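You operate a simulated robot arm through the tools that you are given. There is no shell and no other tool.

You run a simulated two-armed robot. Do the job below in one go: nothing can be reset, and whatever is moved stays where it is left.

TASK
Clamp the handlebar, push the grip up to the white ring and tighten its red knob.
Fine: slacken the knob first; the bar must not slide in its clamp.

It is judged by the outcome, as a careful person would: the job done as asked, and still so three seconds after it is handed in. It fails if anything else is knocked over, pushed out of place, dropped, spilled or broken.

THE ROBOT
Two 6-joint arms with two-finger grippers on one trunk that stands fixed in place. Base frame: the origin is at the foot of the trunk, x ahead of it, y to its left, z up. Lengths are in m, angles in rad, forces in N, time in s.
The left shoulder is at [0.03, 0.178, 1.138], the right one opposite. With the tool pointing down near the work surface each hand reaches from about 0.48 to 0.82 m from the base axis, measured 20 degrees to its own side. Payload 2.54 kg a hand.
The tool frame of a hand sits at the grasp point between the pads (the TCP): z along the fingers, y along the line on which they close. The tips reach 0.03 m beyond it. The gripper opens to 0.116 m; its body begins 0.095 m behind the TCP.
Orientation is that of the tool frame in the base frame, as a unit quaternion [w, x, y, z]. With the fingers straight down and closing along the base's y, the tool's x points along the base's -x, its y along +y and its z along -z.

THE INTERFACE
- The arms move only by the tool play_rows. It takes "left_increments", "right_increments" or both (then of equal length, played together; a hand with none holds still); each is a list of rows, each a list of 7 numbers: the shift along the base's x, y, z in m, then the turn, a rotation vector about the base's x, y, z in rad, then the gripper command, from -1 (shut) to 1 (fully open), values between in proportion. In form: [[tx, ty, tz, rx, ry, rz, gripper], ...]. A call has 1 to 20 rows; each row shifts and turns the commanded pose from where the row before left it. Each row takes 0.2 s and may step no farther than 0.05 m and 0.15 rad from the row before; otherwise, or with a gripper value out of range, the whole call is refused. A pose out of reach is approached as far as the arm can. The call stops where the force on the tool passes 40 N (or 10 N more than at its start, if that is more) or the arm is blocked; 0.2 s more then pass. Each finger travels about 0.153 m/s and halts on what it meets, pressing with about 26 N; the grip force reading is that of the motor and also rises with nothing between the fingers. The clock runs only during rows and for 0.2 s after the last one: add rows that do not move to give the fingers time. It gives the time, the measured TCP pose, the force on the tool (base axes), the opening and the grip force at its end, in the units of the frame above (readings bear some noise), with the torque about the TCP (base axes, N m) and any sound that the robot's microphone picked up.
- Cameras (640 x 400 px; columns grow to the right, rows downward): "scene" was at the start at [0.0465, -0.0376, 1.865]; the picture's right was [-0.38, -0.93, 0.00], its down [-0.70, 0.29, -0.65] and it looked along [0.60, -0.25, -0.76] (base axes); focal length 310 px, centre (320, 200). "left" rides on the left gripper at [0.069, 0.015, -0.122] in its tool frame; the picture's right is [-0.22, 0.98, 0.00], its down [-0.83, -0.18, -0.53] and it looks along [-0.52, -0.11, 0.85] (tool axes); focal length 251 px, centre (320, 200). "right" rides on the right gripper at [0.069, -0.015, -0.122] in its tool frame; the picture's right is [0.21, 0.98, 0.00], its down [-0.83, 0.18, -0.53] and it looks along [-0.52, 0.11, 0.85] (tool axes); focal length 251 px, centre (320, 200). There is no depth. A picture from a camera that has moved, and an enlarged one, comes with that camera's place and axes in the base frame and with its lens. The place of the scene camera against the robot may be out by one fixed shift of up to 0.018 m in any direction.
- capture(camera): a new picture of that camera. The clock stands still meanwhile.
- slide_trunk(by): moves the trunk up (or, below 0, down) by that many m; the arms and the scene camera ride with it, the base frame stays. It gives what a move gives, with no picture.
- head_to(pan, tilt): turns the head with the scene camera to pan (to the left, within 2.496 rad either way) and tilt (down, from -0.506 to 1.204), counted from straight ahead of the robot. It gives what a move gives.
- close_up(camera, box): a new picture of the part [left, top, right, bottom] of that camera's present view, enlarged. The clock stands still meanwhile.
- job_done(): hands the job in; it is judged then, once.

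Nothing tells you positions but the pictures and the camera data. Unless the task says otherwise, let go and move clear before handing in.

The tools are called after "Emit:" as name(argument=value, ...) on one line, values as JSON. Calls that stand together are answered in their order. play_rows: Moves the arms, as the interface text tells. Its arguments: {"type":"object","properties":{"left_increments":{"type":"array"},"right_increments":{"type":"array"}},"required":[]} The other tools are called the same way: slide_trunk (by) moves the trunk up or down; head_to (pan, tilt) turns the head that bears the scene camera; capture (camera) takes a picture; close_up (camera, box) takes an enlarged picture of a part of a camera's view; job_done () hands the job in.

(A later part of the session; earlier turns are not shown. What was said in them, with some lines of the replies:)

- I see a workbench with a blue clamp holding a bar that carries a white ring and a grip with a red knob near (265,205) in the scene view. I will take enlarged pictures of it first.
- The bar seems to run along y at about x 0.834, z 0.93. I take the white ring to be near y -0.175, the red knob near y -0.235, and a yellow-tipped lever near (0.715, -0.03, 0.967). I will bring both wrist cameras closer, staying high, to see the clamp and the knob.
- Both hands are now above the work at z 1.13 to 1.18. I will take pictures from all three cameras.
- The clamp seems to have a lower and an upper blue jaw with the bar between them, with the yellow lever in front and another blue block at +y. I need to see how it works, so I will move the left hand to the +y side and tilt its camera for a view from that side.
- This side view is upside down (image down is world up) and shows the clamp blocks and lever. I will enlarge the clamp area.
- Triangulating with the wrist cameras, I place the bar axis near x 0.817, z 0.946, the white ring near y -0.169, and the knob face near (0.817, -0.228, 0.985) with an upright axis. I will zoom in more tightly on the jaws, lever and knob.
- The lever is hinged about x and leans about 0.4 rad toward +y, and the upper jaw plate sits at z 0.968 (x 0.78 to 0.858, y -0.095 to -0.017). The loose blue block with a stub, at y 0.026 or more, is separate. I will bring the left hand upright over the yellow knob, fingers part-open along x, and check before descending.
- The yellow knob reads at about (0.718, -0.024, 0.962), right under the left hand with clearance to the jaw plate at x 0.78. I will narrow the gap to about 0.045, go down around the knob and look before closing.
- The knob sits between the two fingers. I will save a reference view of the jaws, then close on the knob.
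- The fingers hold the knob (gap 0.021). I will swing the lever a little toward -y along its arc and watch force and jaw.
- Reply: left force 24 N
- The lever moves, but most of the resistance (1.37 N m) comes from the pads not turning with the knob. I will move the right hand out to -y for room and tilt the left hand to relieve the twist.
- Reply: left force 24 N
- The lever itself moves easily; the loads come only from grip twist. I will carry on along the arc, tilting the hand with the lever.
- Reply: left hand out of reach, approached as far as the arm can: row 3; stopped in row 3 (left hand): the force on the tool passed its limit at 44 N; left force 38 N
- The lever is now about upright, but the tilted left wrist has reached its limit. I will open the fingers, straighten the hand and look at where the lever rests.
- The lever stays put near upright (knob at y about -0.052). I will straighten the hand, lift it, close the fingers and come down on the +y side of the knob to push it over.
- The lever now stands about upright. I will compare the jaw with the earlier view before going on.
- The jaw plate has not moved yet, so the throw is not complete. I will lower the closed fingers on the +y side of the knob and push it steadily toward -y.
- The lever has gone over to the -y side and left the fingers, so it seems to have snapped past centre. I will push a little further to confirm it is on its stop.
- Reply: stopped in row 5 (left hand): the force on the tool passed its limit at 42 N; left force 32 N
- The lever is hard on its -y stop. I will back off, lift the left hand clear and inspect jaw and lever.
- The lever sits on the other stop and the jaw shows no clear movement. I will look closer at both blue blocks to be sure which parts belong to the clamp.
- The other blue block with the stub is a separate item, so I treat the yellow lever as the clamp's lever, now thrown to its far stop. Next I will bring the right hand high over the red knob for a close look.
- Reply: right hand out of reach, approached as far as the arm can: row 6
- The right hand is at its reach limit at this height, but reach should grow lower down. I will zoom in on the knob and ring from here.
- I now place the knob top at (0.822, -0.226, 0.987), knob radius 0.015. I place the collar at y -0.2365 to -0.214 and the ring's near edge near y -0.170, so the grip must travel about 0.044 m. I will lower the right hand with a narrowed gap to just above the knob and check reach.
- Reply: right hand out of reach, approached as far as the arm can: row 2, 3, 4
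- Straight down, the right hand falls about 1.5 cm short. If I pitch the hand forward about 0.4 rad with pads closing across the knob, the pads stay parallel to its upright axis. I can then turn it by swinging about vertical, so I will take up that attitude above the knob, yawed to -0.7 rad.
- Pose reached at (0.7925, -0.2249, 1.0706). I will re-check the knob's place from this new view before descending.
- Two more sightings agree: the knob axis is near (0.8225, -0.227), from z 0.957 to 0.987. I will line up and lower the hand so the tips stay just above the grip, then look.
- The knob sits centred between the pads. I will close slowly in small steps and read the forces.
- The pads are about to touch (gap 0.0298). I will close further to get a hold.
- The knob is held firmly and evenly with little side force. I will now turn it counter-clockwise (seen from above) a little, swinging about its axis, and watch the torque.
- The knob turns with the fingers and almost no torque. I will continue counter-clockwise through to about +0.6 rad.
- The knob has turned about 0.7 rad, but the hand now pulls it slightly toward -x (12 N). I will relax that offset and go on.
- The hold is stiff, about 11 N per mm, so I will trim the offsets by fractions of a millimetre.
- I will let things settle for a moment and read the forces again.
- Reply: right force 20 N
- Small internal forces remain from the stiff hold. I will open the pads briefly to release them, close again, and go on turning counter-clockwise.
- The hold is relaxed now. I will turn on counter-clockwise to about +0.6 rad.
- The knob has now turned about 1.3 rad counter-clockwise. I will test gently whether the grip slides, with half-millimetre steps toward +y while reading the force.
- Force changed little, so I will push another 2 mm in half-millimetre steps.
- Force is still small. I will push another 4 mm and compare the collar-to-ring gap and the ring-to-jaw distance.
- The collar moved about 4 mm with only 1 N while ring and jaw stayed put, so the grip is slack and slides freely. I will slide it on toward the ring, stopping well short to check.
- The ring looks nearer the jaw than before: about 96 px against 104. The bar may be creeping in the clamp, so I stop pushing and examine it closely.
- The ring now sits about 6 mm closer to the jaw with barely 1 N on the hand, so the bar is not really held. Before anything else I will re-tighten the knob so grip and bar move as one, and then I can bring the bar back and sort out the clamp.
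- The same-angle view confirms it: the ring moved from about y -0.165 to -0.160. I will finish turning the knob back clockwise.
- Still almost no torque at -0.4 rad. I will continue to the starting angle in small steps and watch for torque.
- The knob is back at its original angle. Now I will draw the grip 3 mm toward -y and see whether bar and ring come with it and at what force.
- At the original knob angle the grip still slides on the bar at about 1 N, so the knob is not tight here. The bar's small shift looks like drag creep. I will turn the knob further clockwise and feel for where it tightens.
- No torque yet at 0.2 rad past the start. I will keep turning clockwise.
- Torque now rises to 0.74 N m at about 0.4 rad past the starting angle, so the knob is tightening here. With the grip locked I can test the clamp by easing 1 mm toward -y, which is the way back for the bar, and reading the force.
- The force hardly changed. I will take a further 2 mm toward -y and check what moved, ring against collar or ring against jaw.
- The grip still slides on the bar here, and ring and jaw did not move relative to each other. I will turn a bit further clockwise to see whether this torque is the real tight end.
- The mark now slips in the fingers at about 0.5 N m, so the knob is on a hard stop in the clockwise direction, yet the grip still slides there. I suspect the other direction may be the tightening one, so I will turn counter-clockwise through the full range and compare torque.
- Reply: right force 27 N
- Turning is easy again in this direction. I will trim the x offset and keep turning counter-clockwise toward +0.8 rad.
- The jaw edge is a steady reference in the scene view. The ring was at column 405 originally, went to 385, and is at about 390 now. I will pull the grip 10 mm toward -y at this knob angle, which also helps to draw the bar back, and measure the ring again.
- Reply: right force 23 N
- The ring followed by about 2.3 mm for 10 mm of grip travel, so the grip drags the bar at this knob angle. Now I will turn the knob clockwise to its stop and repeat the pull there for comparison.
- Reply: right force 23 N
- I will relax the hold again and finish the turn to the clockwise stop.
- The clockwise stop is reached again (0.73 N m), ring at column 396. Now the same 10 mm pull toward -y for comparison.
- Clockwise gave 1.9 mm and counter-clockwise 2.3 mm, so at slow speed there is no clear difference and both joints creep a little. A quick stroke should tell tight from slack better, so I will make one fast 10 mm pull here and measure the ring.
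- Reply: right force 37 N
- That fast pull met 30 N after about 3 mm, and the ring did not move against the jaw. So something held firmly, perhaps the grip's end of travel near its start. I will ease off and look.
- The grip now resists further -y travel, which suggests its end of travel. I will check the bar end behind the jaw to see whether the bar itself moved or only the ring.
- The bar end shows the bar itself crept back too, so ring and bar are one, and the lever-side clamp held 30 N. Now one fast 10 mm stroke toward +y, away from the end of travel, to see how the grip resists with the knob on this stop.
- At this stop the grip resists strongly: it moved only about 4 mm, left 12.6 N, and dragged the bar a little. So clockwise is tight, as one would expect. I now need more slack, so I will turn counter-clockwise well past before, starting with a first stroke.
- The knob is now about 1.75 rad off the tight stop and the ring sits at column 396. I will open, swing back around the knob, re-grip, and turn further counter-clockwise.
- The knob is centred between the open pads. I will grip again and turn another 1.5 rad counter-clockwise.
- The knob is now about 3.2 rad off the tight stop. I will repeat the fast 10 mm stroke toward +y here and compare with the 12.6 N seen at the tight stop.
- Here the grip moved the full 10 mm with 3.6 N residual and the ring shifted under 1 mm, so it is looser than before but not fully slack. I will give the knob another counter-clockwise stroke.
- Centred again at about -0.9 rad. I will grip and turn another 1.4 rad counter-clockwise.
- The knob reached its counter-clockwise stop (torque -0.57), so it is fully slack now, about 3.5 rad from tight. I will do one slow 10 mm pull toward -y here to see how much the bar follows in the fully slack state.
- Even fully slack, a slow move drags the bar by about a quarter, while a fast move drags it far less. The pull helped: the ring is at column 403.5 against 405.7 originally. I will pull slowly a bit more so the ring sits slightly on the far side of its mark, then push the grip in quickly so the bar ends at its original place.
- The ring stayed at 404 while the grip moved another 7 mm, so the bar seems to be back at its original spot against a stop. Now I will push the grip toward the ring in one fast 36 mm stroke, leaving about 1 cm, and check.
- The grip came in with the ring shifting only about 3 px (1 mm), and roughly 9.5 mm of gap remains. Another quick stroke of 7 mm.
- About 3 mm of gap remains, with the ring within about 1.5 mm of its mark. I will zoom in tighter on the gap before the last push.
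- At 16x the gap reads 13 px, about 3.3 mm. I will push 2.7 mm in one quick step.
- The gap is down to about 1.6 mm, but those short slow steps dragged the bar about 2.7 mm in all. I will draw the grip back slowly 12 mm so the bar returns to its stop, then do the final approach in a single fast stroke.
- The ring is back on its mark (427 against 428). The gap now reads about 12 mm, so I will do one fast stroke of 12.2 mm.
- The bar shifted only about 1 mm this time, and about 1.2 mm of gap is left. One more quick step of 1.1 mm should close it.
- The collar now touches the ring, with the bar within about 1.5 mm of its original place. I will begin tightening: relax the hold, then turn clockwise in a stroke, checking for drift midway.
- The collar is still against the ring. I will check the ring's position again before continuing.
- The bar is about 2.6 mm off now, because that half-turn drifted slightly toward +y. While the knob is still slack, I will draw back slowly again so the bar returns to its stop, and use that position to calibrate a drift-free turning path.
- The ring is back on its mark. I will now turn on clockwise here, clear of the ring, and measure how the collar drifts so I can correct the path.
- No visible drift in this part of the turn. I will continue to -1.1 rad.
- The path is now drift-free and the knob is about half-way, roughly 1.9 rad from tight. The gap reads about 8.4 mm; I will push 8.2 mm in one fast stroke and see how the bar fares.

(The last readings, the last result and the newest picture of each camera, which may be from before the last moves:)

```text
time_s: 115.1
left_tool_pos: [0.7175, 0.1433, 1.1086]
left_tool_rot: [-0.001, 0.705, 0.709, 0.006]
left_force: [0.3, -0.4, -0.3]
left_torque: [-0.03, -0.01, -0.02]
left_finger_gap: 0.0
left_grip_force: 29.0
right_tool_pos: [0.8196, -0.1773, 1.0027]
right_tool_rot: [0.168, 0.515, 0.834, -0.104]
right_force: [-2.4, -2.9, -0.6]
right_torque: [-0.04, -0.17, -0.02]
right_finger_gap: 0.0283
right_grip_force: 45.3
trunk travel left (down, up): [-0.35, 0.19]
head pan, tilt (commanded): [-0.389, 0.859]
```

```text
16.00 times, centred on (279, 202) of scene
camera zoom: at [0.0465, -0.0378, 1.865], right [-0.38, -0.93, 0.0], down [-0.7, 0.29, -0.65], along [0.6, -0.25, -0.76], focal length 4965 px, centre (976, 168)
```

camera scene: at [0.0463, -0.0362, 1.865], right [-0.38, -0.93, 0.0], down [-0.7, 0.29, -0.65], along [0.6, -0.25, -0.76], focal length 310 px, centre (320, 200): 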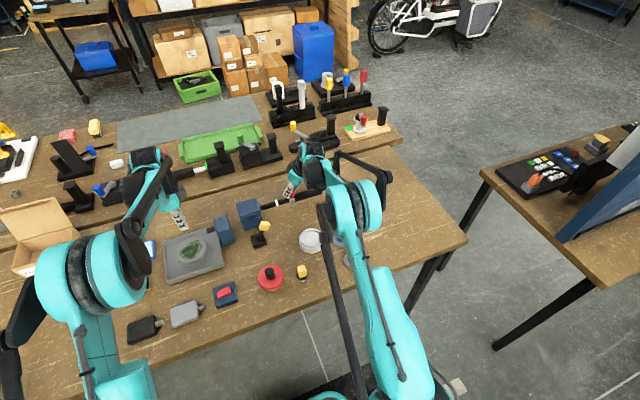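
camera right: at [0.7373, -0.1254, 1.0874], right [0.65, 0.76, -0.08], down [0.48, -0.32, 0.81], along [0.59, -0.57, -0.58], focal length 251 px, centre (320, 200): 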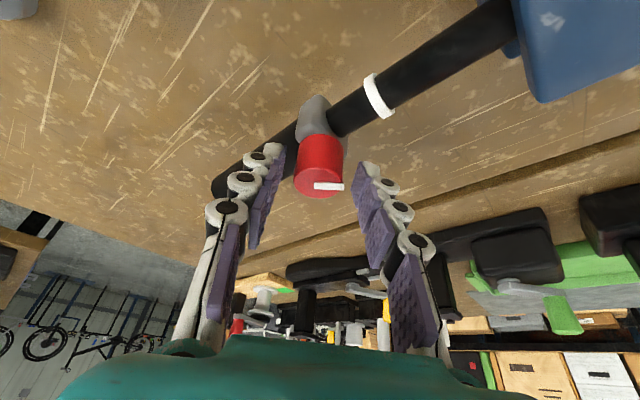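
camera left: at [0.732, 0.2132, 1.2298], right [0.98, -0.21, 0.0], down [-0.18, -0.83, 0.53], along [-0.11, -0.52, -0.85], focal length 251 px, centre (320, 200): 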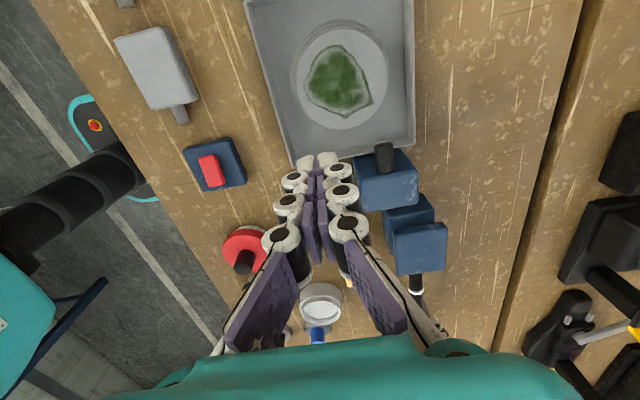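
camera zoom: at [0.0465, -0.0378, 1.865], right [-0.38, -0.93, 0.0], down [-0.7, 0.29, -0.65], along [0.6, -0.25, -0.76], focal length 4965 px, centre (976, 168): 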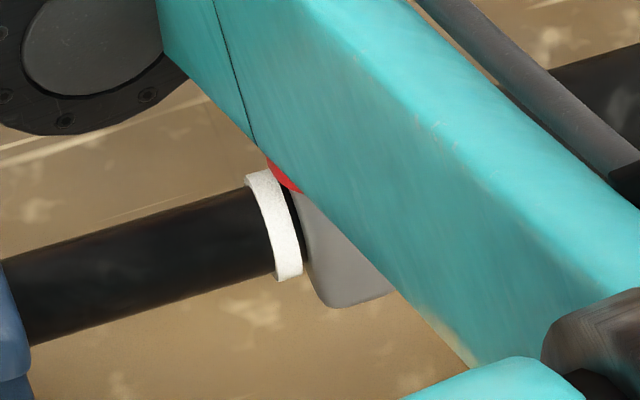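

The bar is only about 1.2 mm off and the gap is 1.5 mm. One more quick 1.3 mm step, then I will open, swing back and re-grip for the next tightening stroke.

Emit:
play_rows(right_increments=[[0, 0.0013, 0, 0, 0, 0, -0.8], [0, -0.0002, 0, 0, 0, 0, -0.45], [0, 0, 0, 0, 0, 0, -0.3]])

Emit:
close_up(camera="scene", box=[268, 195, 290, 209])

Emit:
close_up(camera="right", box=[230, 70, 480, 215])

```text
time_s: 115.9
left_tool_pos: [0.7182, 0.1434, 1.1086]
left_tool_rot: [0.0, 0.704, 0.71, 0.006]
left_force: [-0.2, -0.8, -0.4]
left_torque: [0.02, 0.0, -0.01]
left_finger_gap: 0.0003
left_grip_force: 28.7
right_tool_pos: [0.8194, -0.1756, 1.0026]
right_tool_rot: [0.169, 0.514, 0.835, -0.104]
right_force: [0.0, 0.0, 0.2]
right_torque: [0.04, -0.02, -0.03]
right_finger_gap: 0.0405
right_grip_force: 0.2
trunk travel left (down, up): [-0.35, 0.19]
head pan, tilt (commanded): [-0.389, 0.859]
```

```text
16.00 times, centred on (279, 202) of scene
camera zoom: at [0.0468, -0.0376, 1.865], right [-0.38, -0.93, 0.0], down [-0.7, 0.29, -0.65], along [0.6, -0.25, -0.76], focal length 4965 px, centre (976, 168)
```

zoom: 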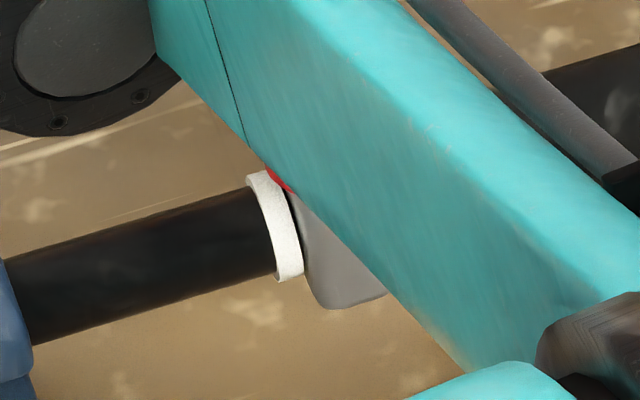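

```text
2.56 times, centred on (355, 142) of right
camera zoom: at [0.7555, -0.0828, 1.0876], right [0.78, 0.62, -0.08], down [0.41, -0.41, 0.81], along [0.47, -0.67, -0.58], focal length 644 px, centre (230, 347)
```

zoom: 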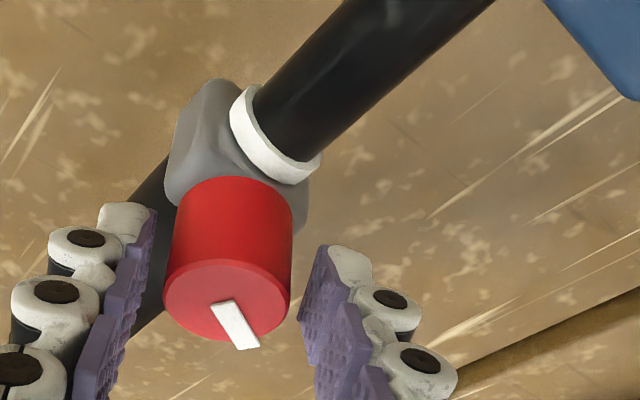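

The collar is up against the ring with the bar about 1.5 mm from its original place. I will swing the open fingers back around to about +0.46 rad and check centring before closing.

Emit:
play_rows(right_increments=[[-0.0006, -0.0004, 0, 0, 0, 0.12, -0.3], [-0.0006, -0.0004, 0, 0, 0, 0.12, -0.3], [-0.0005, -0.0005, 0, 0, 0, 0.12, -0.3], [-0.00045, -0.0006, 0, 0, 0, 0.12, -0.3], [-0.0004, -0.0006, 0, 0, 0, 0.12, -0.3], [-0.0003, -0.00065, 0, 0, 0, 0.12, -0.3], [-0.0002, -0.0007, 0, 0, 0, 0.12, -0.3], [-0.00014, -0.0007, 0, 0, 0, 0.12, -0.3], [-0.0001, -0.0007, 0, 0, 0, 0.12, -0.3], [0, -0.0007, 0, 0, 0, 0.12, -0.3], [0.0001, -0.0007, 0, 0, 0, 0.12, -0.3], [0.0002, -0.0007, 0, 0, 0, 0.12, -0.3], [0.0003, -0.0007, 0, 0, 0, 0.12, -0.3], [0, 0, 0, 0, 0, 0, -0.44], [0, 0, 0, 0, 0, 0, -0.44]])

Emit:
close_up(camera="right", box=[230, 90, 430, 215])

Emit:
close_up(camera="scene", box=[268, 195, 290, 209])

```text
time_s: 119.1
left_tool_pos: [0.7184, 0.1429, 1.1083]
left_tool_rot: [-0.001, 0.705, 0.709, 0.006]
left_force: [-0.1, -0.3, 0.5]
left_torque: [0.02, 0.0, -0.01]
left_finger_gap: 0.0
left_grip_force: 28.3
right_tool_pos: [0.8152, -0.1844, 1.0016]
right_tool_rot: [0.193, -0.224, 0.954, 0.046]
right_force: [0.1, 0.5, -1.4]
right_torque: [0.02, 0.04, 0.01]
right_finger_gap: 0.0326
right_grip_force: 0.0
trunk travel left (down, up): [-0.35, 0.19]
head pan, tilt (commanded): [-0.389, 0.859]
```

```text
3.20 times, centred on (330, 152) of right
camera zoom: at [0.7239, -0.2465, 1.0872], right [-0.61, 0.79, -0.08], down [0.42, 0.41, 0.81], along [0.67, 0.46, -0.58], focal length 805 px, centre (288, 352)
```

zoom: 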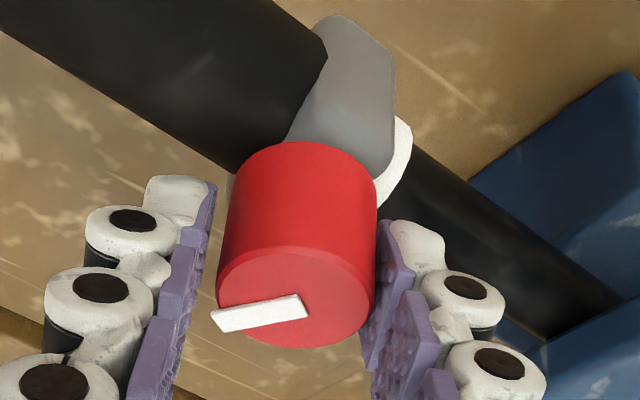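

```text
16.00 times, centred on (279, 202) of scene
camera zoom: at [0.0468, -0.0378, 1.865], right [-0.38, -0.93, 0.0], down [-0.7, 0.29, -0.65], along [0.6, -0.25, -0.76], focal length 4965 px, centre (976, 168)
```

zoom: 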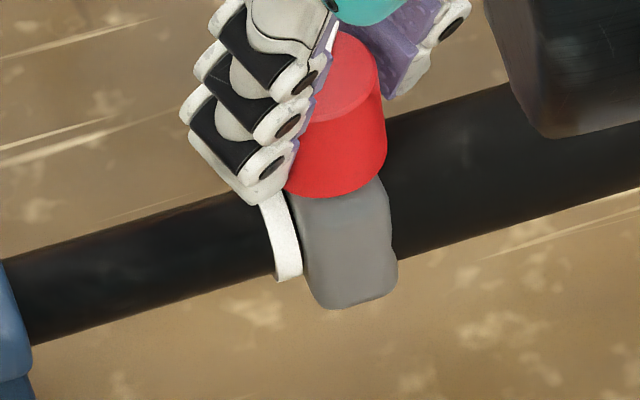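

The hand sits about 0.7 mm off centre. I will trim that, close gently and turn clockwise along the calibrated path.

Emit:
play_rows(right_increments=[[-0.0004, 0.0005, 0, 0, 0, 0, -0.44], [0, 0, 0, 0, 0, 0, -0.5], [0, 0, 0, 0, 0, 0, -0.6], [0, 0, 0, 0, 0, 0, -0.8], [0, 0, 0, 0, 0, 0, -0.8]])

Emit:
close_up(camera="scene", box=[268, 195, 290, 209])

```text
time_s: 120.3
left_tool_pos: [0.7186, 0.1437, 1.1082]
left_tool_rot: [0.0, 0.705, 0.709, 0.006]
left_force: [0.2, -0.3, -0.1]
left_torque: [-0.03, -0.01, -0.01]
left_finger_gap: 0.0
left_grip_force: 28.4
right_tool_pos: [0.8151, -0.1833, 1.0019]
right_tool_rot: [0.194, -0.223, 0.954, 0.045]
right_force: [-1.9, 0.5, -1.5]
right_torque: [-0.09, 0.09, -0.01]
right_finger_gap: 0.0286
right_grip_force: 45.4
trunk travel left (down, up): [-0.35, 0.19]
head pan, tilt (commanded): [-0.389, 0.859]
```

```text
16.00 times, centred on (279, 202) of scene
camera zoom: at [0.0465, -0.0376, 1.865], right [-0.38, -0.93, 0.0], down [-0.7, 0.29, -0.65], along [0.6, -0.25, -0.76], focal length 4965 px, centre (976, 168)
```

zoom: 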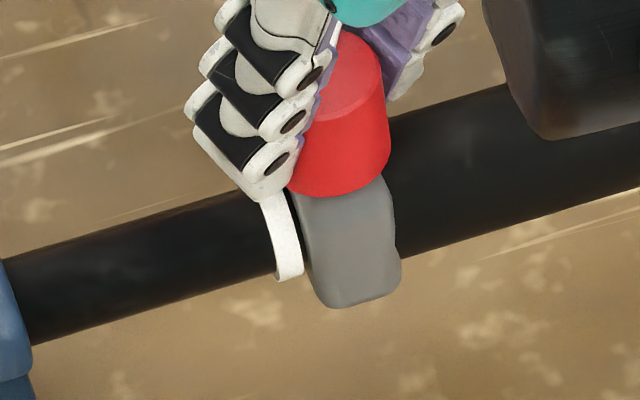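

Closed with little force, gap about 1 mm. Now turning clockwise.

Emit:
play_rows(right_increments=[[-0.0002, 0.00052, 0, 0, 0, -0.1, -0.8], [-0.0002, 0.00053, 0, 0, 0, -0.1, -0.8], [-0.00012, 0.00055, 0, 0, 0, -0.1, -0.8], [-0.0001, 0.00057, 0, 0, 0, -0.1, -0.8], [0, 0.00058, 0, 0, 0, -0.1, -0.8], [0, 0.00058, 0, 0, 0, -0.1, -0.8], [0, 0, 0, 0, 0, 0, -0.8]])

Emit:
close_up(camera="scene", box=[245, 185, 295, 216])

Emit:
close_up(camera="right", box=[230, 70, 480, 215])

```text
time_s: 121.9
left_tool_pos: [0.7181, 0.1434, 1.1083]
left_tool_rot: [-0.001, 0.704, 0.71, 0.005]
left_force: [-0.7, 0.4, -0.3]
left_torque: [-0.02, 0.0, -0.01]
left_finger_gap: 0.0
left_grip_force: 28.9
right_tool_pos: [0.8147, -0.1803, 1.0022]
right_tool_rot: [0.198, 0.07, 0.978, -0.015]
right_force: [1.8, 0.6, 2.2]
right_torque: [-0.07, 0.16, 0.0]
right_finger_gap: 0.0285
right_grip_force: 45.3
trunk travel left (down, up): [-0.35, 0.19]
head pan, tilt (commanded): [-0.389, 0.859]
```

```text
12.80 times, centred on (270, 200) of scene
camera zoom: at [0.0467, -0.0377, 1.8651], right [-0.38, -0.93, 0.0], down [-0.7, 0.29, -0.65], along [0.6, -0.25, -0.76], focal length 3972 px, centre (960, 194)
```

zoom: 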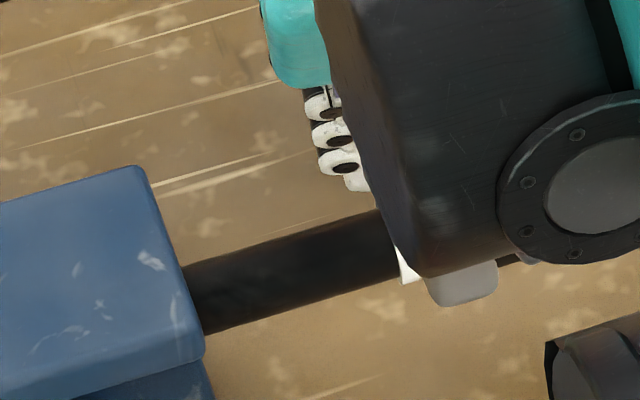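

```text
2.56 times, centred on (355, 142) of right
camera zoom: at [0.7037, -0.1789, 1.0876], right [-0.06, 0.99, -0.08], down [0.57, 0.1, 0.81], along [0.82, 0.0, -0.58], focal length 644 px, centre (230, 347)
```

zoom: 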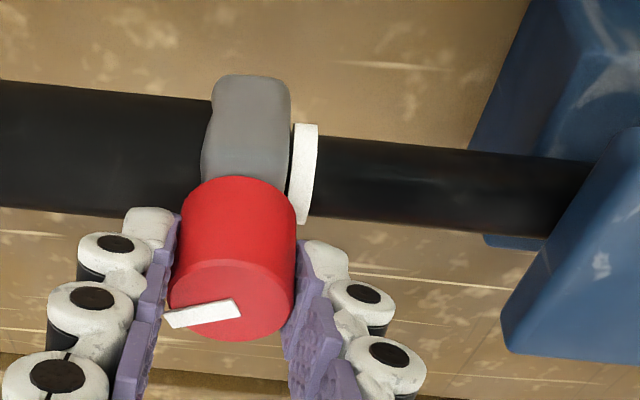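

Still only about 1 mm of gap and no drift. Continuing the stroke to -1.1 rad.

Emit:
play_rows(right_increments=[[0.0001, 0.0006, 0, 0, 0, -0.1, -0.8], [0.00015, 0.00058, 0, 0, 0, -0.1, -0.8], [0.0002, 0.00055, 0, 0, 0, -0.1, -0.8], [0.00026, 0.00053, 0, 0, 0, -0.1, -0.8], [0.0003, 0.0005, 0, 0, 0, -0.1, -0.8], [0.0005, 0.00048, 0.0002, 0, 0, -0.1, -0.8], [0.0004, 0.00046, 0, 0, 0, -0.1, -0.8], [0.00043, 0.00042, 0, 0, 0, -0.1, -0.8], [0.00047, 0.00038, 0, 0, 0, -0.1, -0.8], [0, 0, 0, 0, 0, 0, -0.8]])

Emit:
close_up(camera="scene", box=[245, 185, 295, 216])

Emit:
close_up(camera="right", box=[230, 70, 480, 215])

```text
time_s: 124.1
left_tool_pos: [0.7178, 0.1436, 1.1068]
left_tool_rot: [0.0, 0.704, 0.71, 0.006]
left_force: [0.6, 0.2, 0.3]
left_torque: [0.03, -0.03, -0.01]
left_finger_gap: 0.0004
left_grip_force: 28.5
right_tool_pos: [0.8189, -0.1749, 1.0025]
right_tool_rot: [0.173, 0.488, 0.85, -0.099]
right_force: [-2.9, -0.3, -3.0]
right_torque: [0.26, 0.29, -0.01]
right_finger_gap: 0.0285
right_grip_force: 45.2
trunk travel left (down, up): [-0.35, 0.19]
head pan, tilt (commanded): [-0.389, 0.859]
```

```text
12.80 times, centred on (270, 200) of scene
camera zoom: at [0.0468, -0.0377, 1.865], right [-0.38, -0.93, 0.0], down [-0.7, 0.29, -0.65], along [0.6, -0.25, -0.76], focal length 3972 px, centre (960, 194)
```

zoom: 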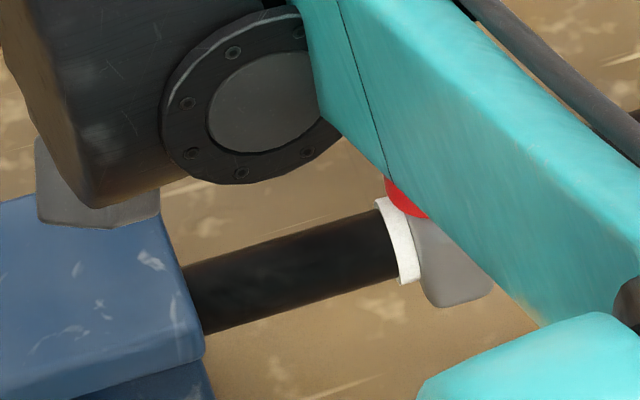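

```text
2.56 times, centred on (355, 142) of right
camera zoom: at [0.7492, -0.0864, 1.0877], right [0.74, 0.66, -0.08], down [0.44, -0.39, 0.81], along [0.51, -0.64, -0.58], focal length 644 px, centre (230, 347)
```

zoom: 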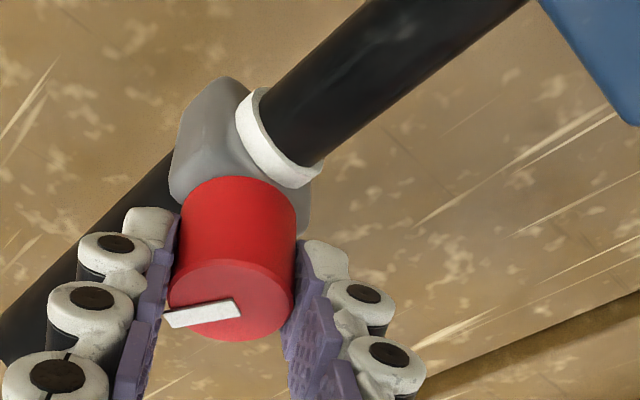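

The mark is now nearly back at its tight orientation and the collar still touches the ring. I will turn on in small steps until the torque rises.

Emit:
play_rows(right_increments=[[0.0005, 0.00033, 0, 0, 0, -0.1, -0.8], [0.00026, 0.00015, 0, 0, 0, -0.05, -0.8], [0, 0, 0, 0, 0, 0, -0.8]])

```text
time_s: 124.9
left_tool_pos: [0.7178, 0.1433, 1.1083]
left_tool_rot: [0.0, 0.704, 0.71, 0.006]
left_force: [0.1, -0.2, -0.2]
left_torque: [-0.04, 0.02, -0.03]
left_finger_gap: 0.0
left_grip_force: 28.5
right_tool_pos: [0.8177, -0.1755, 1.0027]
right_tool_rot: [0.164, 0.55, 0.812, -0.11]
right_force: [-3.8, -0.1, -2.8]
right_torque: [0.06, 0.28, 0.19]
right_finger_gap: 0.0281
right_grip_force: 44.6
trunk travel left (down, up): [-0.35, 0.19]
head pan, tilt (commanded): [-0.389, 0.859]
```

Torque is starting to rise (0.19 N m). I will continue in small steps to the stop.

Emit:
play_rows(right_increments=[[0.00027, 0.00015, 0, 0, 0, -0.05, -0.8], [0.00027, 0.00014, 0, 0, 0, -0.05, -0.8], [0.00028, 0.00013, 0, 0, 0, -0.05, -0.8], [0, 0, 0, 0, 0, 0, -0.8]])

Emit:
close_up(camera="right", box=[230, 70, 480, 215])

Emit:
close_up(camera="scene", box=[245, 185, 295, 216])

```text
time_s: 125.6
left_tool_pos: [0.7217, 0.1429, 1.1046]
left_tool_rot: [-0.002, 0.704, 0.71, 0.005]
left_force: [-0.1, -0.2, -0.4]
left_torque: [0.0, -0.04, 0.0]
left_finger_gap: 0.0
left_grip_force: 29.0
right_tool_pos: [0.8169, -0.175, 1.0029]
right_tool_rot: [0.163, 0.591, 0.782, -0.113]
right_force: [31.8, 2.0, -11.7]
right_torque: [0.04, -1.03, 0.29]
right_finger_gap: 0.0286
right_grip_force: 44.8
right hand out of reach, approached as far as the arm can: row 1, 2, 3
trunk travel left (down, up): [-0.35, 0.19]
head pan, tilt (commanded): [-0.389, 0.859]
stopped in row 3 (right hand): the force on the tool passed its limit at 45 N (the readings are from after the stop); the commanded pose is now the measured one
```

```text
2.56 times, centred on (355, 142) of right
camera zoom: at [0.7716, -0.0723, 1.0874], right [0.89, 0.46, -0.07], down [0.31, -0.48, 0.82], along [0.34, -0.74, -0.57], focal length 644 px, centre (230, 347)
```

zoom: 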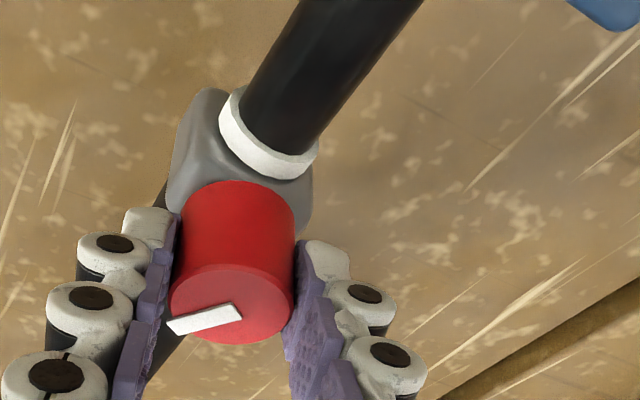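

```text
12.80 times, centred on (270, 200) of scene
camera zoom: at [0.0536, -0.0382, 1.8647], right [-0.38, -0.93, 0.0], down [-0.7, 0.29, -0.65], along [0.6, -0.25, -0.76], focal length 3972 px, centre (960, 194)
```

zoom: 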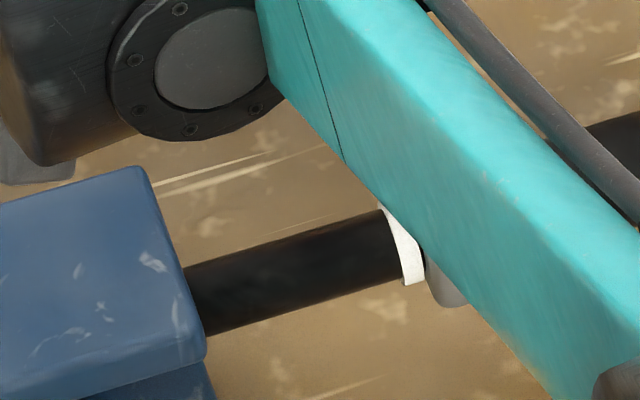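

The hand ran out of reach here and pulled sideways, so I will let go, swing back to a comfortable angle and re-grip for the last bit of tightening.

Emit:
play_rows(right_increments=[[0, 0, 0, 0, 0, 0, -0.6], [0, 0, 0, 0, 0, 0, -0.45], [0, 0, 0, 0, 0, 0, -0.3], [0, 0, 0, 0, 0, 0, -0.3]])

Emit:
close_up(camera="scene", box=[245, 185, 295, 216])

Emit:
close_up(camera="right", box=[230, 70, 480, 215])

```text
time_s: 126.6
left_tool_pos: [0.7186, 0.1441, 1.108]
left_tool_rot: [-0.001, 0.705, 0.71, 0.005]
left_force: [0.0, -0.4, 0.1]
left_torque: [0.0, -0.04, -0.02]
left_finger_gap: 0.0
left_grip_force: 28.5
right_tool_pos: [0.8132, -0.1748, 1.0051]
right_tool_rot: [0.163, 0.592, 0.781, -0.116]
right_force: [0.0, -0.8, -0.5]
right_torque: [-0.03, 0.01, 0.03]
right_finger_gap: 0.0411
right_grip_force: 0.0
trunk travel left (down, up): [-0.35, 0.19]
head pan, tilt (commanded): [-0.389, 0.859]
```

```text
12.80 times, centred on (270, 200) of scene
camera zoom: at [0.0464, -0.0375, 1.8651], right [-0.38, -0.93, 0.0], down [-0.7, 0.29, -0.65], along [0.6, -0.25, -0.76], focal length 3972 px, centre (960, 194)
```

zoom: 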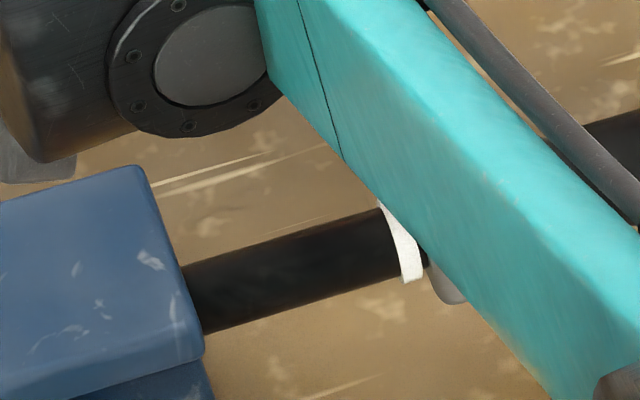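

```text
2.56 times, centred on (355, 142) of right
camera zoom: at [0.7669, -0.0726, 1.0912], right [0.89, 0.46, -0.07], down [0.32, -0.48, 0.82], along [0.34, -0.75, -0.57], focal length 644 px, centre (230, 347)
```

zoom: 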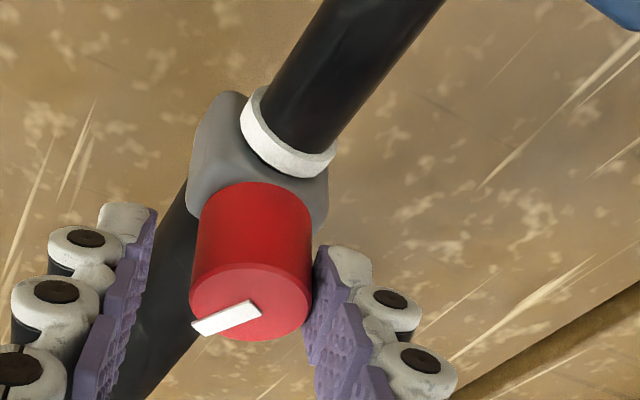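

The ring is still within about 1.5 mm of its mark and the collar is against it. I will swing the open fingers back by 1 rad, re-centre and check.

Emit:
play_rows(right_increments=[[0.0003, -0.0003, -0.0003, 0, 0, 0.11, -0.3], [0.0003, -0.0003, -0.0004, 0, 0, 0.11, -0.3], [0.0003, -0.0004, -0.0004, 0, 0, 0.11, -0.3], [0.0003, -0.0004, -0.0004, 0, 0, 0.11, -0.3], [0.0003, -0.0004, -0.0004, 0, 0, 0.11, -0.3], [0.0003, -0.0004, -0.0004, 0, 0, 0.11, -0.3], [0.0004, -0.0004, -0.0004, 0, 0, 0.11, -0.3], [0.0004, -0.0004, -0.0004, 0, 0, 0.11, -0.3], [0.0004, -0.0005, -0.0003, 0, 0, 0.11, -0.3], [0, 0, 0, 0, 0, 0, -0.44], [0, 0, 0, 0, 0, 0, -0.44]])

Emit:
close_up(camera="right", box=[230, 90, 430, 215])

```text
time_s: 129.0
left_tool_pos: [0.7191, 0.1438, 1.1086]
left_tool_rot: [0.0, 0.705, 0.71, 0.006]
left_force: [-0.2, -0.1, -0.1]
left_torque: [0.02, 0.02, 0.01]
left_finger_gap: 0.0
left_grip_force: 28.4
right_tool_pos: [0.8167, -0.1798, 1.0041]
right_tool_rot: [0.198, 0.15, 0.968, -0.024]
right_force: [-0.5, -0.9, 0.0]
right_torque: [0.0, 0.0, -0.03]
right_finger_gap: 0.033
right_grip_force: 0.6
trunk travel left (down, up): [-0.35, 0.19]
head pan, tilt (commanded): [-0.389, 0.859]
```

```text
3.20 times, centred on (330, 152) of right
camera zoom: at [0.7051, -0.1608, 1.0878], right [0.1, 0.99, -0.07], down [0.58, 0.0, 0.82], along [0.81, -0.13, -0.57], focal length 805 px, centre (288, 352)
```

zoom: 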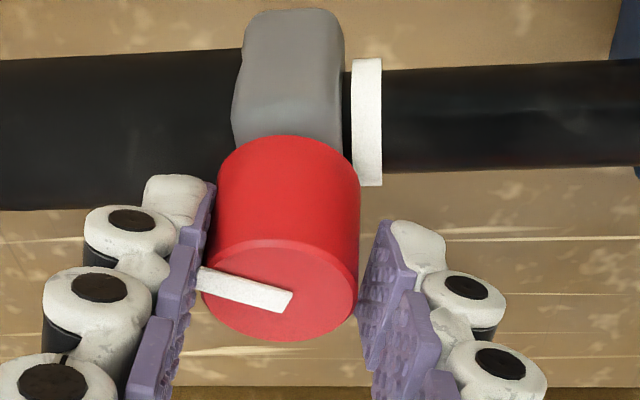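

The hand is about 2 mm off centre toward +y. I will open slightly, shift 2 mm toward -y, then close.

Emit:
play_rows(right_increments=[[0, -0.001, 0, 0, 0, 0, -0.35], [0, -0.001, -0.001, 0, 0, 0, -0.35], [0, 0, -0.0005, 0, 0, 0, -0.45]])

Emit:
close_up(camera="right", box=[230, 90, 430, 215])

Emit:
close_up(camera="scene", box=[245, 185, 295, 216])

```text
time_s: 129.8
left_tool_pos: [0.7186, 0.1441, 1.1081]
left_tool_rot: [-0.001, 0.704, 0.71, 0.006]
left_force: [-0.1, -0.6, 1.1]
left_torque: [0.0, -0.02, -0.02]
left_finger_gap: 0.0001
left_grip_force: 28.4
right_tool_pos: [0.8158, -0.1808, 1.0003]
right_tool_rot: [0.199, 0.15, 0.968, -0.024]
right_force: [0.2, 0.2, 0.3]
right_torque: [0.03, 0.02, 0.03]
right_finger_gap: 0.0318
right_grip_force: 0.1
trunk travel left (down, up): [-0.35, 0.19]
head pan, tilt (commanded): [-0.389, 0.859]
```

```text
3.20 times, centred on (330, 152) of right
camera zoom: at [0.7053, -0.1628, 1.0859], right [0.1, 0.99, -0.07], down [0.58, 0.0, 0.82], along [0.81, -0.13, -0.57], focal length 805 px, centre (288, 352)
```

zoom: 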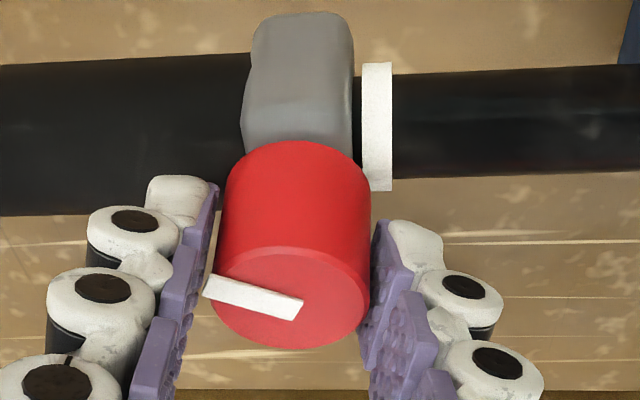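

```text
12.80 times, centred on (270, 200) of scene
camera zoom: at [0.0467, -0.0375, 1.865], right [-0.38, -0.93, 0.0], down [-0.7, 0.29, -0.65], along [0.6, -0.25, -0.76], focal length 3972 px, centre (960, 194)
```

zoom: 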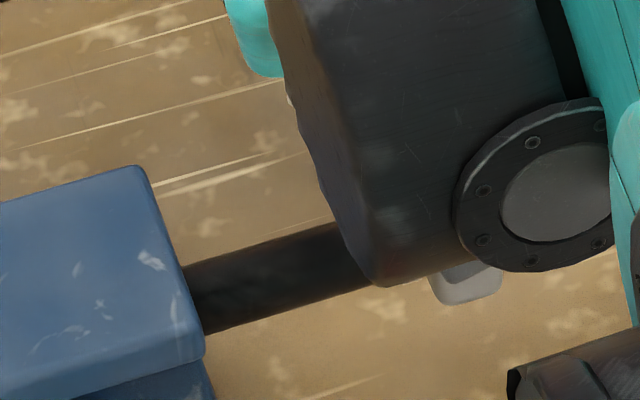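

Centred now. I will close and turn clockwise to the stop, watching torque.

Emit:
play_rows(right_increments=[[0, 0, 0, 0, 0, 0, -0.55], [0, 0, 0, 0, 0, 0, -0.7], [0, 0, 0, 0, 0, 0, -0.9], [0, 0, 0, 0, 0, 0, -1], [0.0002, 0.00055, 0, 0, 0, -0.1, -1], [0.00026, 0.00053, 0, 0, 0, -0.1, -1], [0.0003, 0.0005, 0, 0, 0, -0.1, -1], [0, 0, 0, 0, 0, 0, -1]])

Emit:
close_up(camera="right", box=[230, 90, 430, 215])

```text
time_s: 131.6
left_tool_pos: [0.7183, 0.1442, 1.1073]
left_tool_rot: [0.0, 0.705, 0.709, 0.006]
left_force: [-0.5, -0.6, -0.1]
left_torque: [0.01, 0.01, 0.0]
left_finger_gap: 0.0
left_grip_force: 28.6
right_tool_pos: [0.8162, -0.1788, 1.0015]
right_tool_rot: [0.192, 0.293, 0.935, -0.053]
right_force: [0.7, -0.6, -0.5]
right_torque: [-0.24, -0.11, 0.56]
right_finger_gap: 0.0283
right_grip_force: 44.6
trunk travel left (down, up): [-0.35, 0.19]
head pan, tilt (commanded): [-0.389, 0.859]
```

```text
3.20 times, centred on (330, 152) of right
camera zoom: at [0.7164, -0.1288, 1.086], right [0.39, 0.92, -0.07], down [0.55, -0.17, 0.82], along [0.74, -0.36, -0.57], focal length 805 px, centre (288, 352)
```

zoom: 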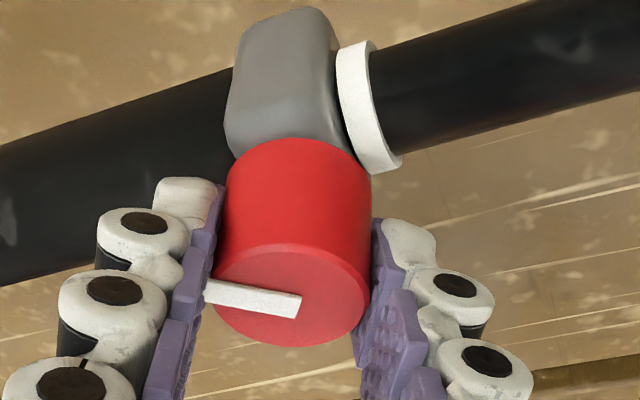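

At the stop with 0.56 N m. One more small turn to make sure it is fully tight.

Emit:
play_rows(right_increments=[[0.0003, 0.0004, 0, 0, 0, -0.08, -1], [0.0003, 0.0004, 0, 0, 0, -0.08, -1], [0, 0, 0, 0, 0, 0, -1]])

Emit:
close_up(camera="right", box=[230, 90, 430, 215])

Emit:
close_up(camera="scene", box=[245, 185, 295, 216])

```text
time_s: 132.4
left_tool_pos: [0.7185, 0.1431, 1.1071]
left_tool_rot: [-0.001, 0.705, 0.71, 0.005]
left_force: [-0.3, -0.4, 1.1]
left_torque: [0.0, 0.0, -0.02]
left_finger_gap: 0.0
left_grip_force: 28.1
right_tool_pos: [0.8172, -0.1791, 1.0001]
right_tool_rot: [0.187, 0.368, 0.908, -0.068]
right_force: [-0.6, -0.1, -0.5]
right_torque: [0.16, 0.14, 0.33]
right_finger_gap: 0.0289
right_grip_force: 45.0
trunk travel left (down, up): [-0.35, 0.19]
head pan, tilt (commanded): [-0.389, 0.859]
```

```text
3.20 times, centred on (330, 152) of right
camera zoom: at [0.7263, -0.113, 1.0862], right [0.54, 0.84, -0.07], down [0.52, -0.26, 0.82], along [0.67, -0.47, -0.57], focal length 805 px, centre (288, 352)
```

zoom: 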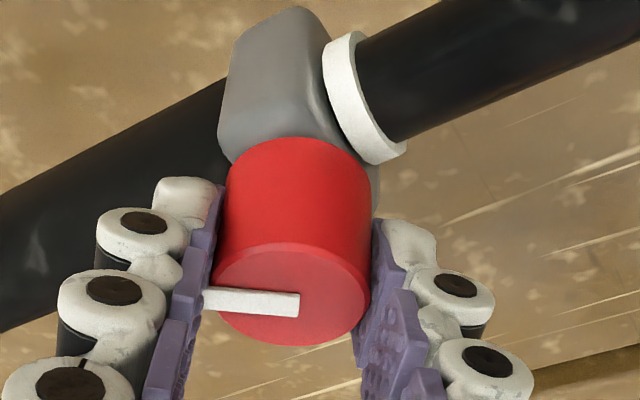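

```text
12.80 times, centred on (270, 200) of scene
camera zoom: at [0.0469, -0.0377, 1.865], right [-0.38, -0.93, 0.0], down [-0.7, 0.29, -0.65], along [0.6, -0.25, -0.76], focal length 3972 px, centre (960, 194)
```

zoom: 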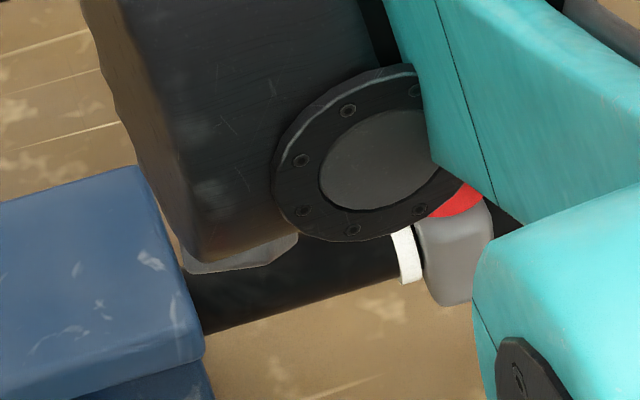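

The knob is hard on its tight stop, the collar is at the ring, and the ring is about 1.5 mm from its mark. I will open, lift the right hand straight up and move it away to inspect the result.

Emit:
play_rows(right_increments=[[0, 0, 0, 0, 0, 0, -0.7], [0, 0, 0, 0, 0, 0, -0.45], [0, 0, 0, 0, 0, 0, -0.2], [0, 0, 0, 0, 0, 0, 0.0], [0, 0, 0.01, 0, 0, 0, 0.0], [0, 0, 0.02, 0, 0, 0, 0.0], [0, 0, 0.03, 0, 0, 0, 0.0], [0, 0, 0.03, 0, 0, 0, 0.0], [-0.02, -0.02, 0.02, 0, 0, 0, 0.0], [-0.03, -0.03, 0.01, 0, 0, 0, 0.0], [-0.04, -0.03, 0, 0, 0, 0, 0.0], [-0.04, -0.03, 0, 0, 0, 0, 0.0], [-0.04, -0.03, 0, 0, 0, 0, 0.0], [0, 0, 0, 0, 0, 0, 0.0]])

Emit:
close_up(camera="scene", box=[230, 180, 330, 243])

Emit:
close_up(camera="scene", box=[245, 185, 295, 216])

Emit:
close_up(camera="scene", box=[268, 195, 290, 209])

```text
time_s: 135.4
left_tool_pos: [0.7197, 0.1451, 1.1068]
left_tool_rot: [0.0, 0.705, 0.709, 0.004]
left_force: [-0.4, 1.0, -0.2]
left_torque: [-0.03, 0.02, 0.02]
left_finger_gap: 0.0
left_grip_force: 28.3
right_tool_pos: [0.6468, -0.3198, 1.1212]
right_tool_rot: [0.187, 0.367, 0.909, -0.069]
right_force: [0.6, 0.3, 1.3]
right_torque: [-0.04, 0.0, -0.06]
right_finger_gap: 0.0581
right_grip_force: 0.0
trunk travel left (down, up): [-0.35, 0.19]
head pan, tilt (commanded): [-0.389, 0.859]
```

```text
6.35 times, centred on (280, 212) of scene
camera zoom: at [0.0483, -0.0366, 1.865], right [-0.38, -0.93, 0.0], down [-0.7, 0.29, -0.65], along [0.6, -0.25, -0.76], focal length 1970 px, centre (574, 127)
```

zoom: 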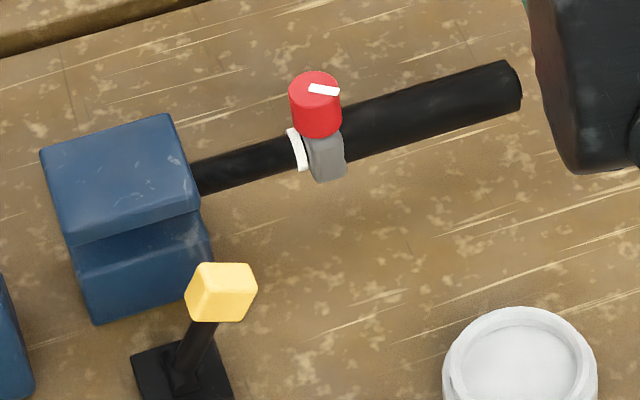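

```text
12.80 times, centred on (270, 200) of scene
camera zoom: at [0.0483, -0.0366, 1.865], right [-0.38, -0.93, 0.0], down [-0.7, 0.29, -0.65], along [0.6, -0.25, -0.76], focal length 3972 px, centre (960, 194)
```

zoom: 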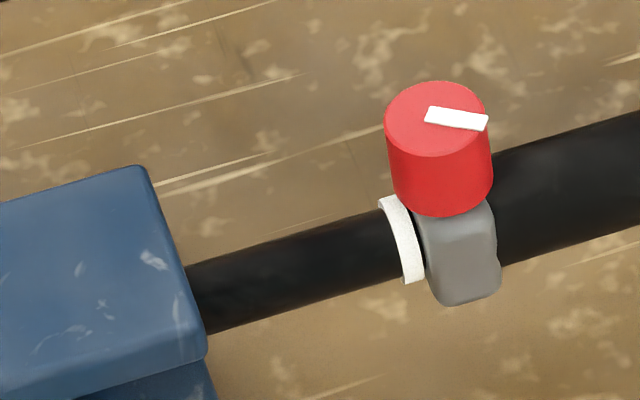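

```text
16.00 times, centred on (279, 202) of scene
camera zoom: at [0.0483, -0.0366, 1.865], right [-0.38, -0.93, 0.0], down [-0.7, 0.29, -0.65], along [0.6, -0.25, -0.76], focal length 4965 px, centre (976, 168)
```

zoom: 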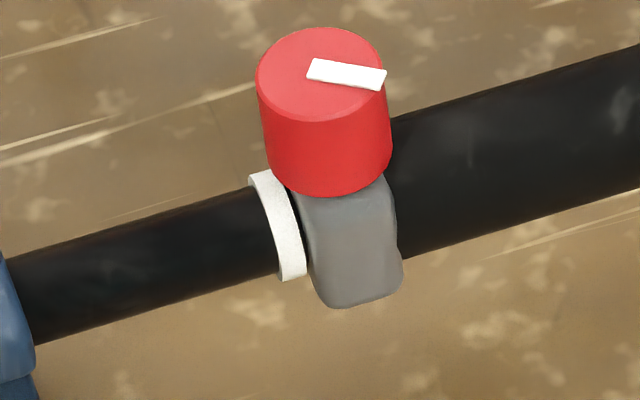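

The result looks good: knob at its tight stop, past its starting angle, and collar at the ring. The clamp lever is over and everything else is in place. I will look once more at the collar-to-ring contact and the whole scene.

Emit:
capture(camera="right")

Emit:
capture(camera="scene")

Emit:
close_up(camera="left", box=[370, 170, 460, 320])

```text
taken
camera right: at [0.5568, -0.2527, 1.2063], right [0.53, 0.84, -0.07], down [0.52, -0.26, 0.82], along [0.67, -0.47, -0.57], focal length 251 px, centre (320, 200)
```

right: 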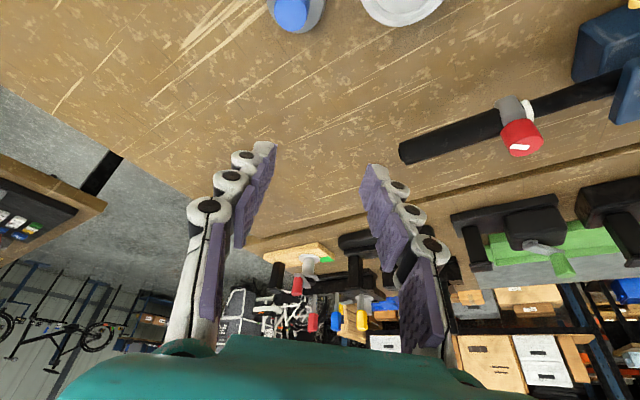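

```text
taken
camera scene: at [0.0483, -0.0366, 1.865], right [-0.38, -0.93, 0.0], down [-0.7, 0.29, -0.65], along [0.6, -0.25, -0.76], focal length 310 px, centre (320, 200)
```

scene: 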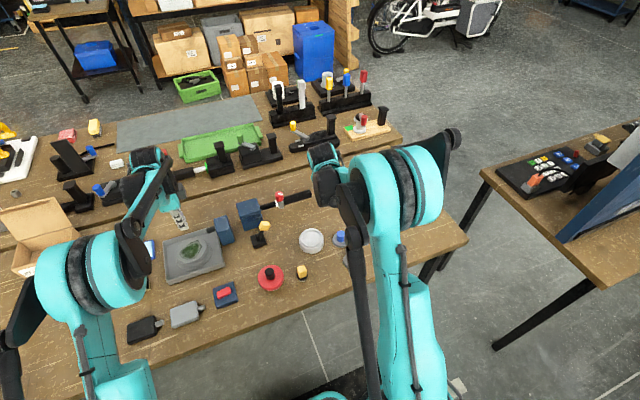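

```text
2.67 times, centred on (415, 245) of left
camera zoom: at [0.7327, 0.2137, 1.2292], right [0.98, -0.21, 0.0], down [-0.18, -0.83, 0.53], along [-0.11, -0.52, -0.85], focal length 670 px, centre (67, 80)
```

zoom: 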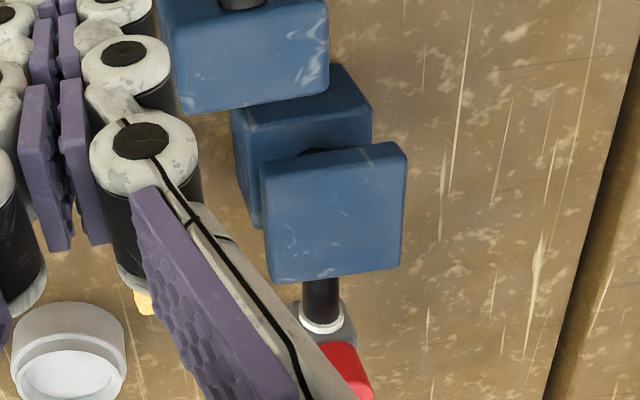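

Nothing else has moved. I will take one tighter view of collar and ring from the right camera.

Emit:
close_up(camera="right", box=[490, 85, 550, 122])

```text
10.67 times, centred on (520, 104) of right
camera zoom: at [0.5568, -0.2527, 1.2063], right [0.53, 0.84, -0.07], down [0.52, -0.26, 0.82], along [0.67, -0.47, -0.57], focal length 2682 px, centre (-1813, 1229)
```

zoom: 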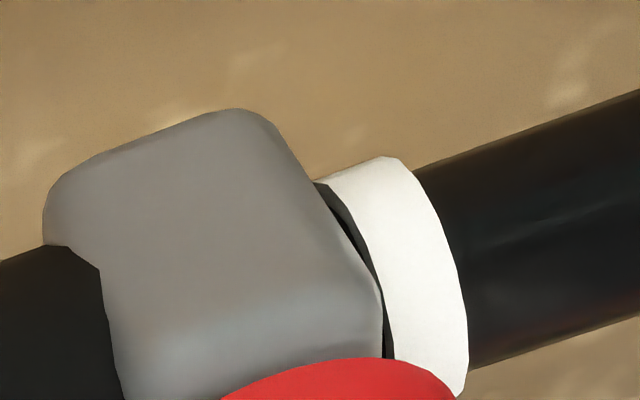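

A gap of about 1.5 mm remains, with the bar about 1.7 mm from where it began, and pushing further while tight would drag the bar more. So I leave it there and draw both hands back clear.

Emit:
play_rows(left_increments=[[-0.02, 0.01, 0.03, 0, 0, 0, -1], [-0.02, 0.01, 0.03, 0, 0, 0, -0.5], [-0.02, 0.01, 0.03, 0, 0, 0, 0], [-0.02, 0.01, 0.02, 0, 0, 0, 0], [-0.02, 0.01, 0.02, 0, 0, 0, 0], [0, 0, 0, 0, 0, 0, 0]], right_increments=[[-0.02, -0.02, 0.03, 0, 0, 0, 0], [-0.03, -0.02, 0.03, 0, 0, 0, 0], [-0.03, -0.02, 0.03, 0, 0, 0, 0], [-0.03, -0.01, 0.02, 0, 0, 0, 0], [-0.03, -0.01, 0.01, 0, 0, 0, 0], [0, 0, 0, 0, 0, 0, 0]])

Emit:
close_up(camera="scene", box=[230, 180, 330, 243])

Emit:
capture(camera="scene")

```text
time_s: 136.8
left_tool_pos: [0.6201, 0.1935, 1.2381]
left_tool_rot: [-0.002, 0.704, 0.71, 0.005]
left_force: [0.5, -0.4, 0.4]
left_torque: [0.01, 0.03, 0.01]
left_finger_gap: 0.0584
left_grip_force: 0.2
right_tool_pos: [0.5079, -0.3988, 1.2409]
right_tool_rot: [0.188, 0.367, 0.908, -0.069]
right_force: [0.5, -0.7, -1.0]
right_torque: [0.02, 0.01, -0.01]
right_finger_gap: 0.0581
right_grip_force: 0.0
trunk travel left (down, up): [-0.35, 0.19]
head pan, tilt (commanded): [-0.389, 0.859]
```

```text
6.35 times, centred on (280, 212) of scene
camera zoom: at [0.049, -0.0378, 1.8649], right [-0.38, -0.93, 0.0], down [-0.7, 0.29, -0.65], along [0.6, -0.25, -0.76], focal length 1970 px, centre (574, 127)
```

zoom: 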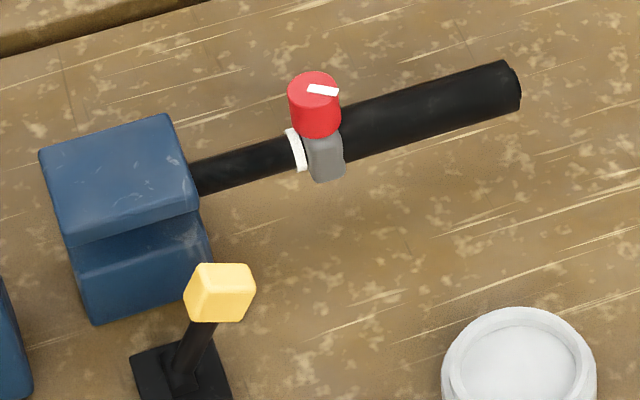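

```text
taken
camera scene: at [0.049, -0.0378, 1.8649], right [-0.38, -0.93, 0.0], down [-0.7, 0.29, -0.65], along [0.6, -0.25, -0.76], focal length 310 px, centre (320, 200)
```

scene: 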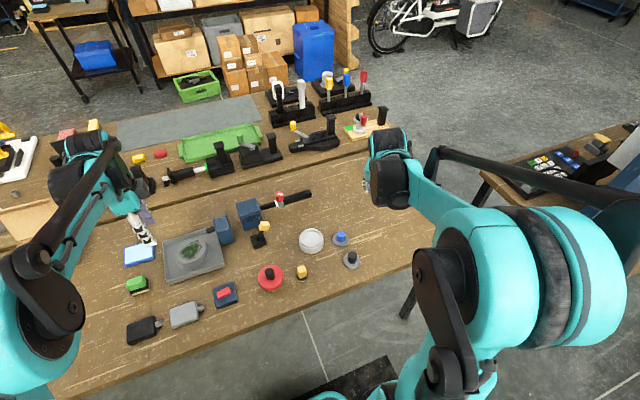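

The lever is thrown, the grip is at the white ring (about 1.5 mm gap) and the knob is tight on its stop. The bar is about 1.7 mm from its original place. Everything else stands where it was and both hands are clear, so I hand the job in.

Emit:
job_done()

```text
The job is handed in.
```

I threw the clamp lever, slid the grip up to the white ring and turned the red knob tight. The bar did slide in its clamp along the way, though, and it finished slightly off its starting place.

- **Clamp:** the yellow lever is over on its far stop. I saw no jaw movement. I take the bar as clamped because a fast push with the knob tight met strong resistance and moved the bar only about 1 mm.
- **Bar:** on my first push it crept about 6 mm. I drew it back to its original position, then brought the grip in with fast strokes. It now sits about 1.7 mm from where it began.
- **Grip:** it stops about 1.5 mm short of touching the ring. I left that gap because pushing with the knob tight would have dragged the bar further.
- **Knob:** I slackened it fully before the final slide. It is now on its clockwise stop, a little past where it started.

Nothing else on the bench was moved, and both hands are clear.
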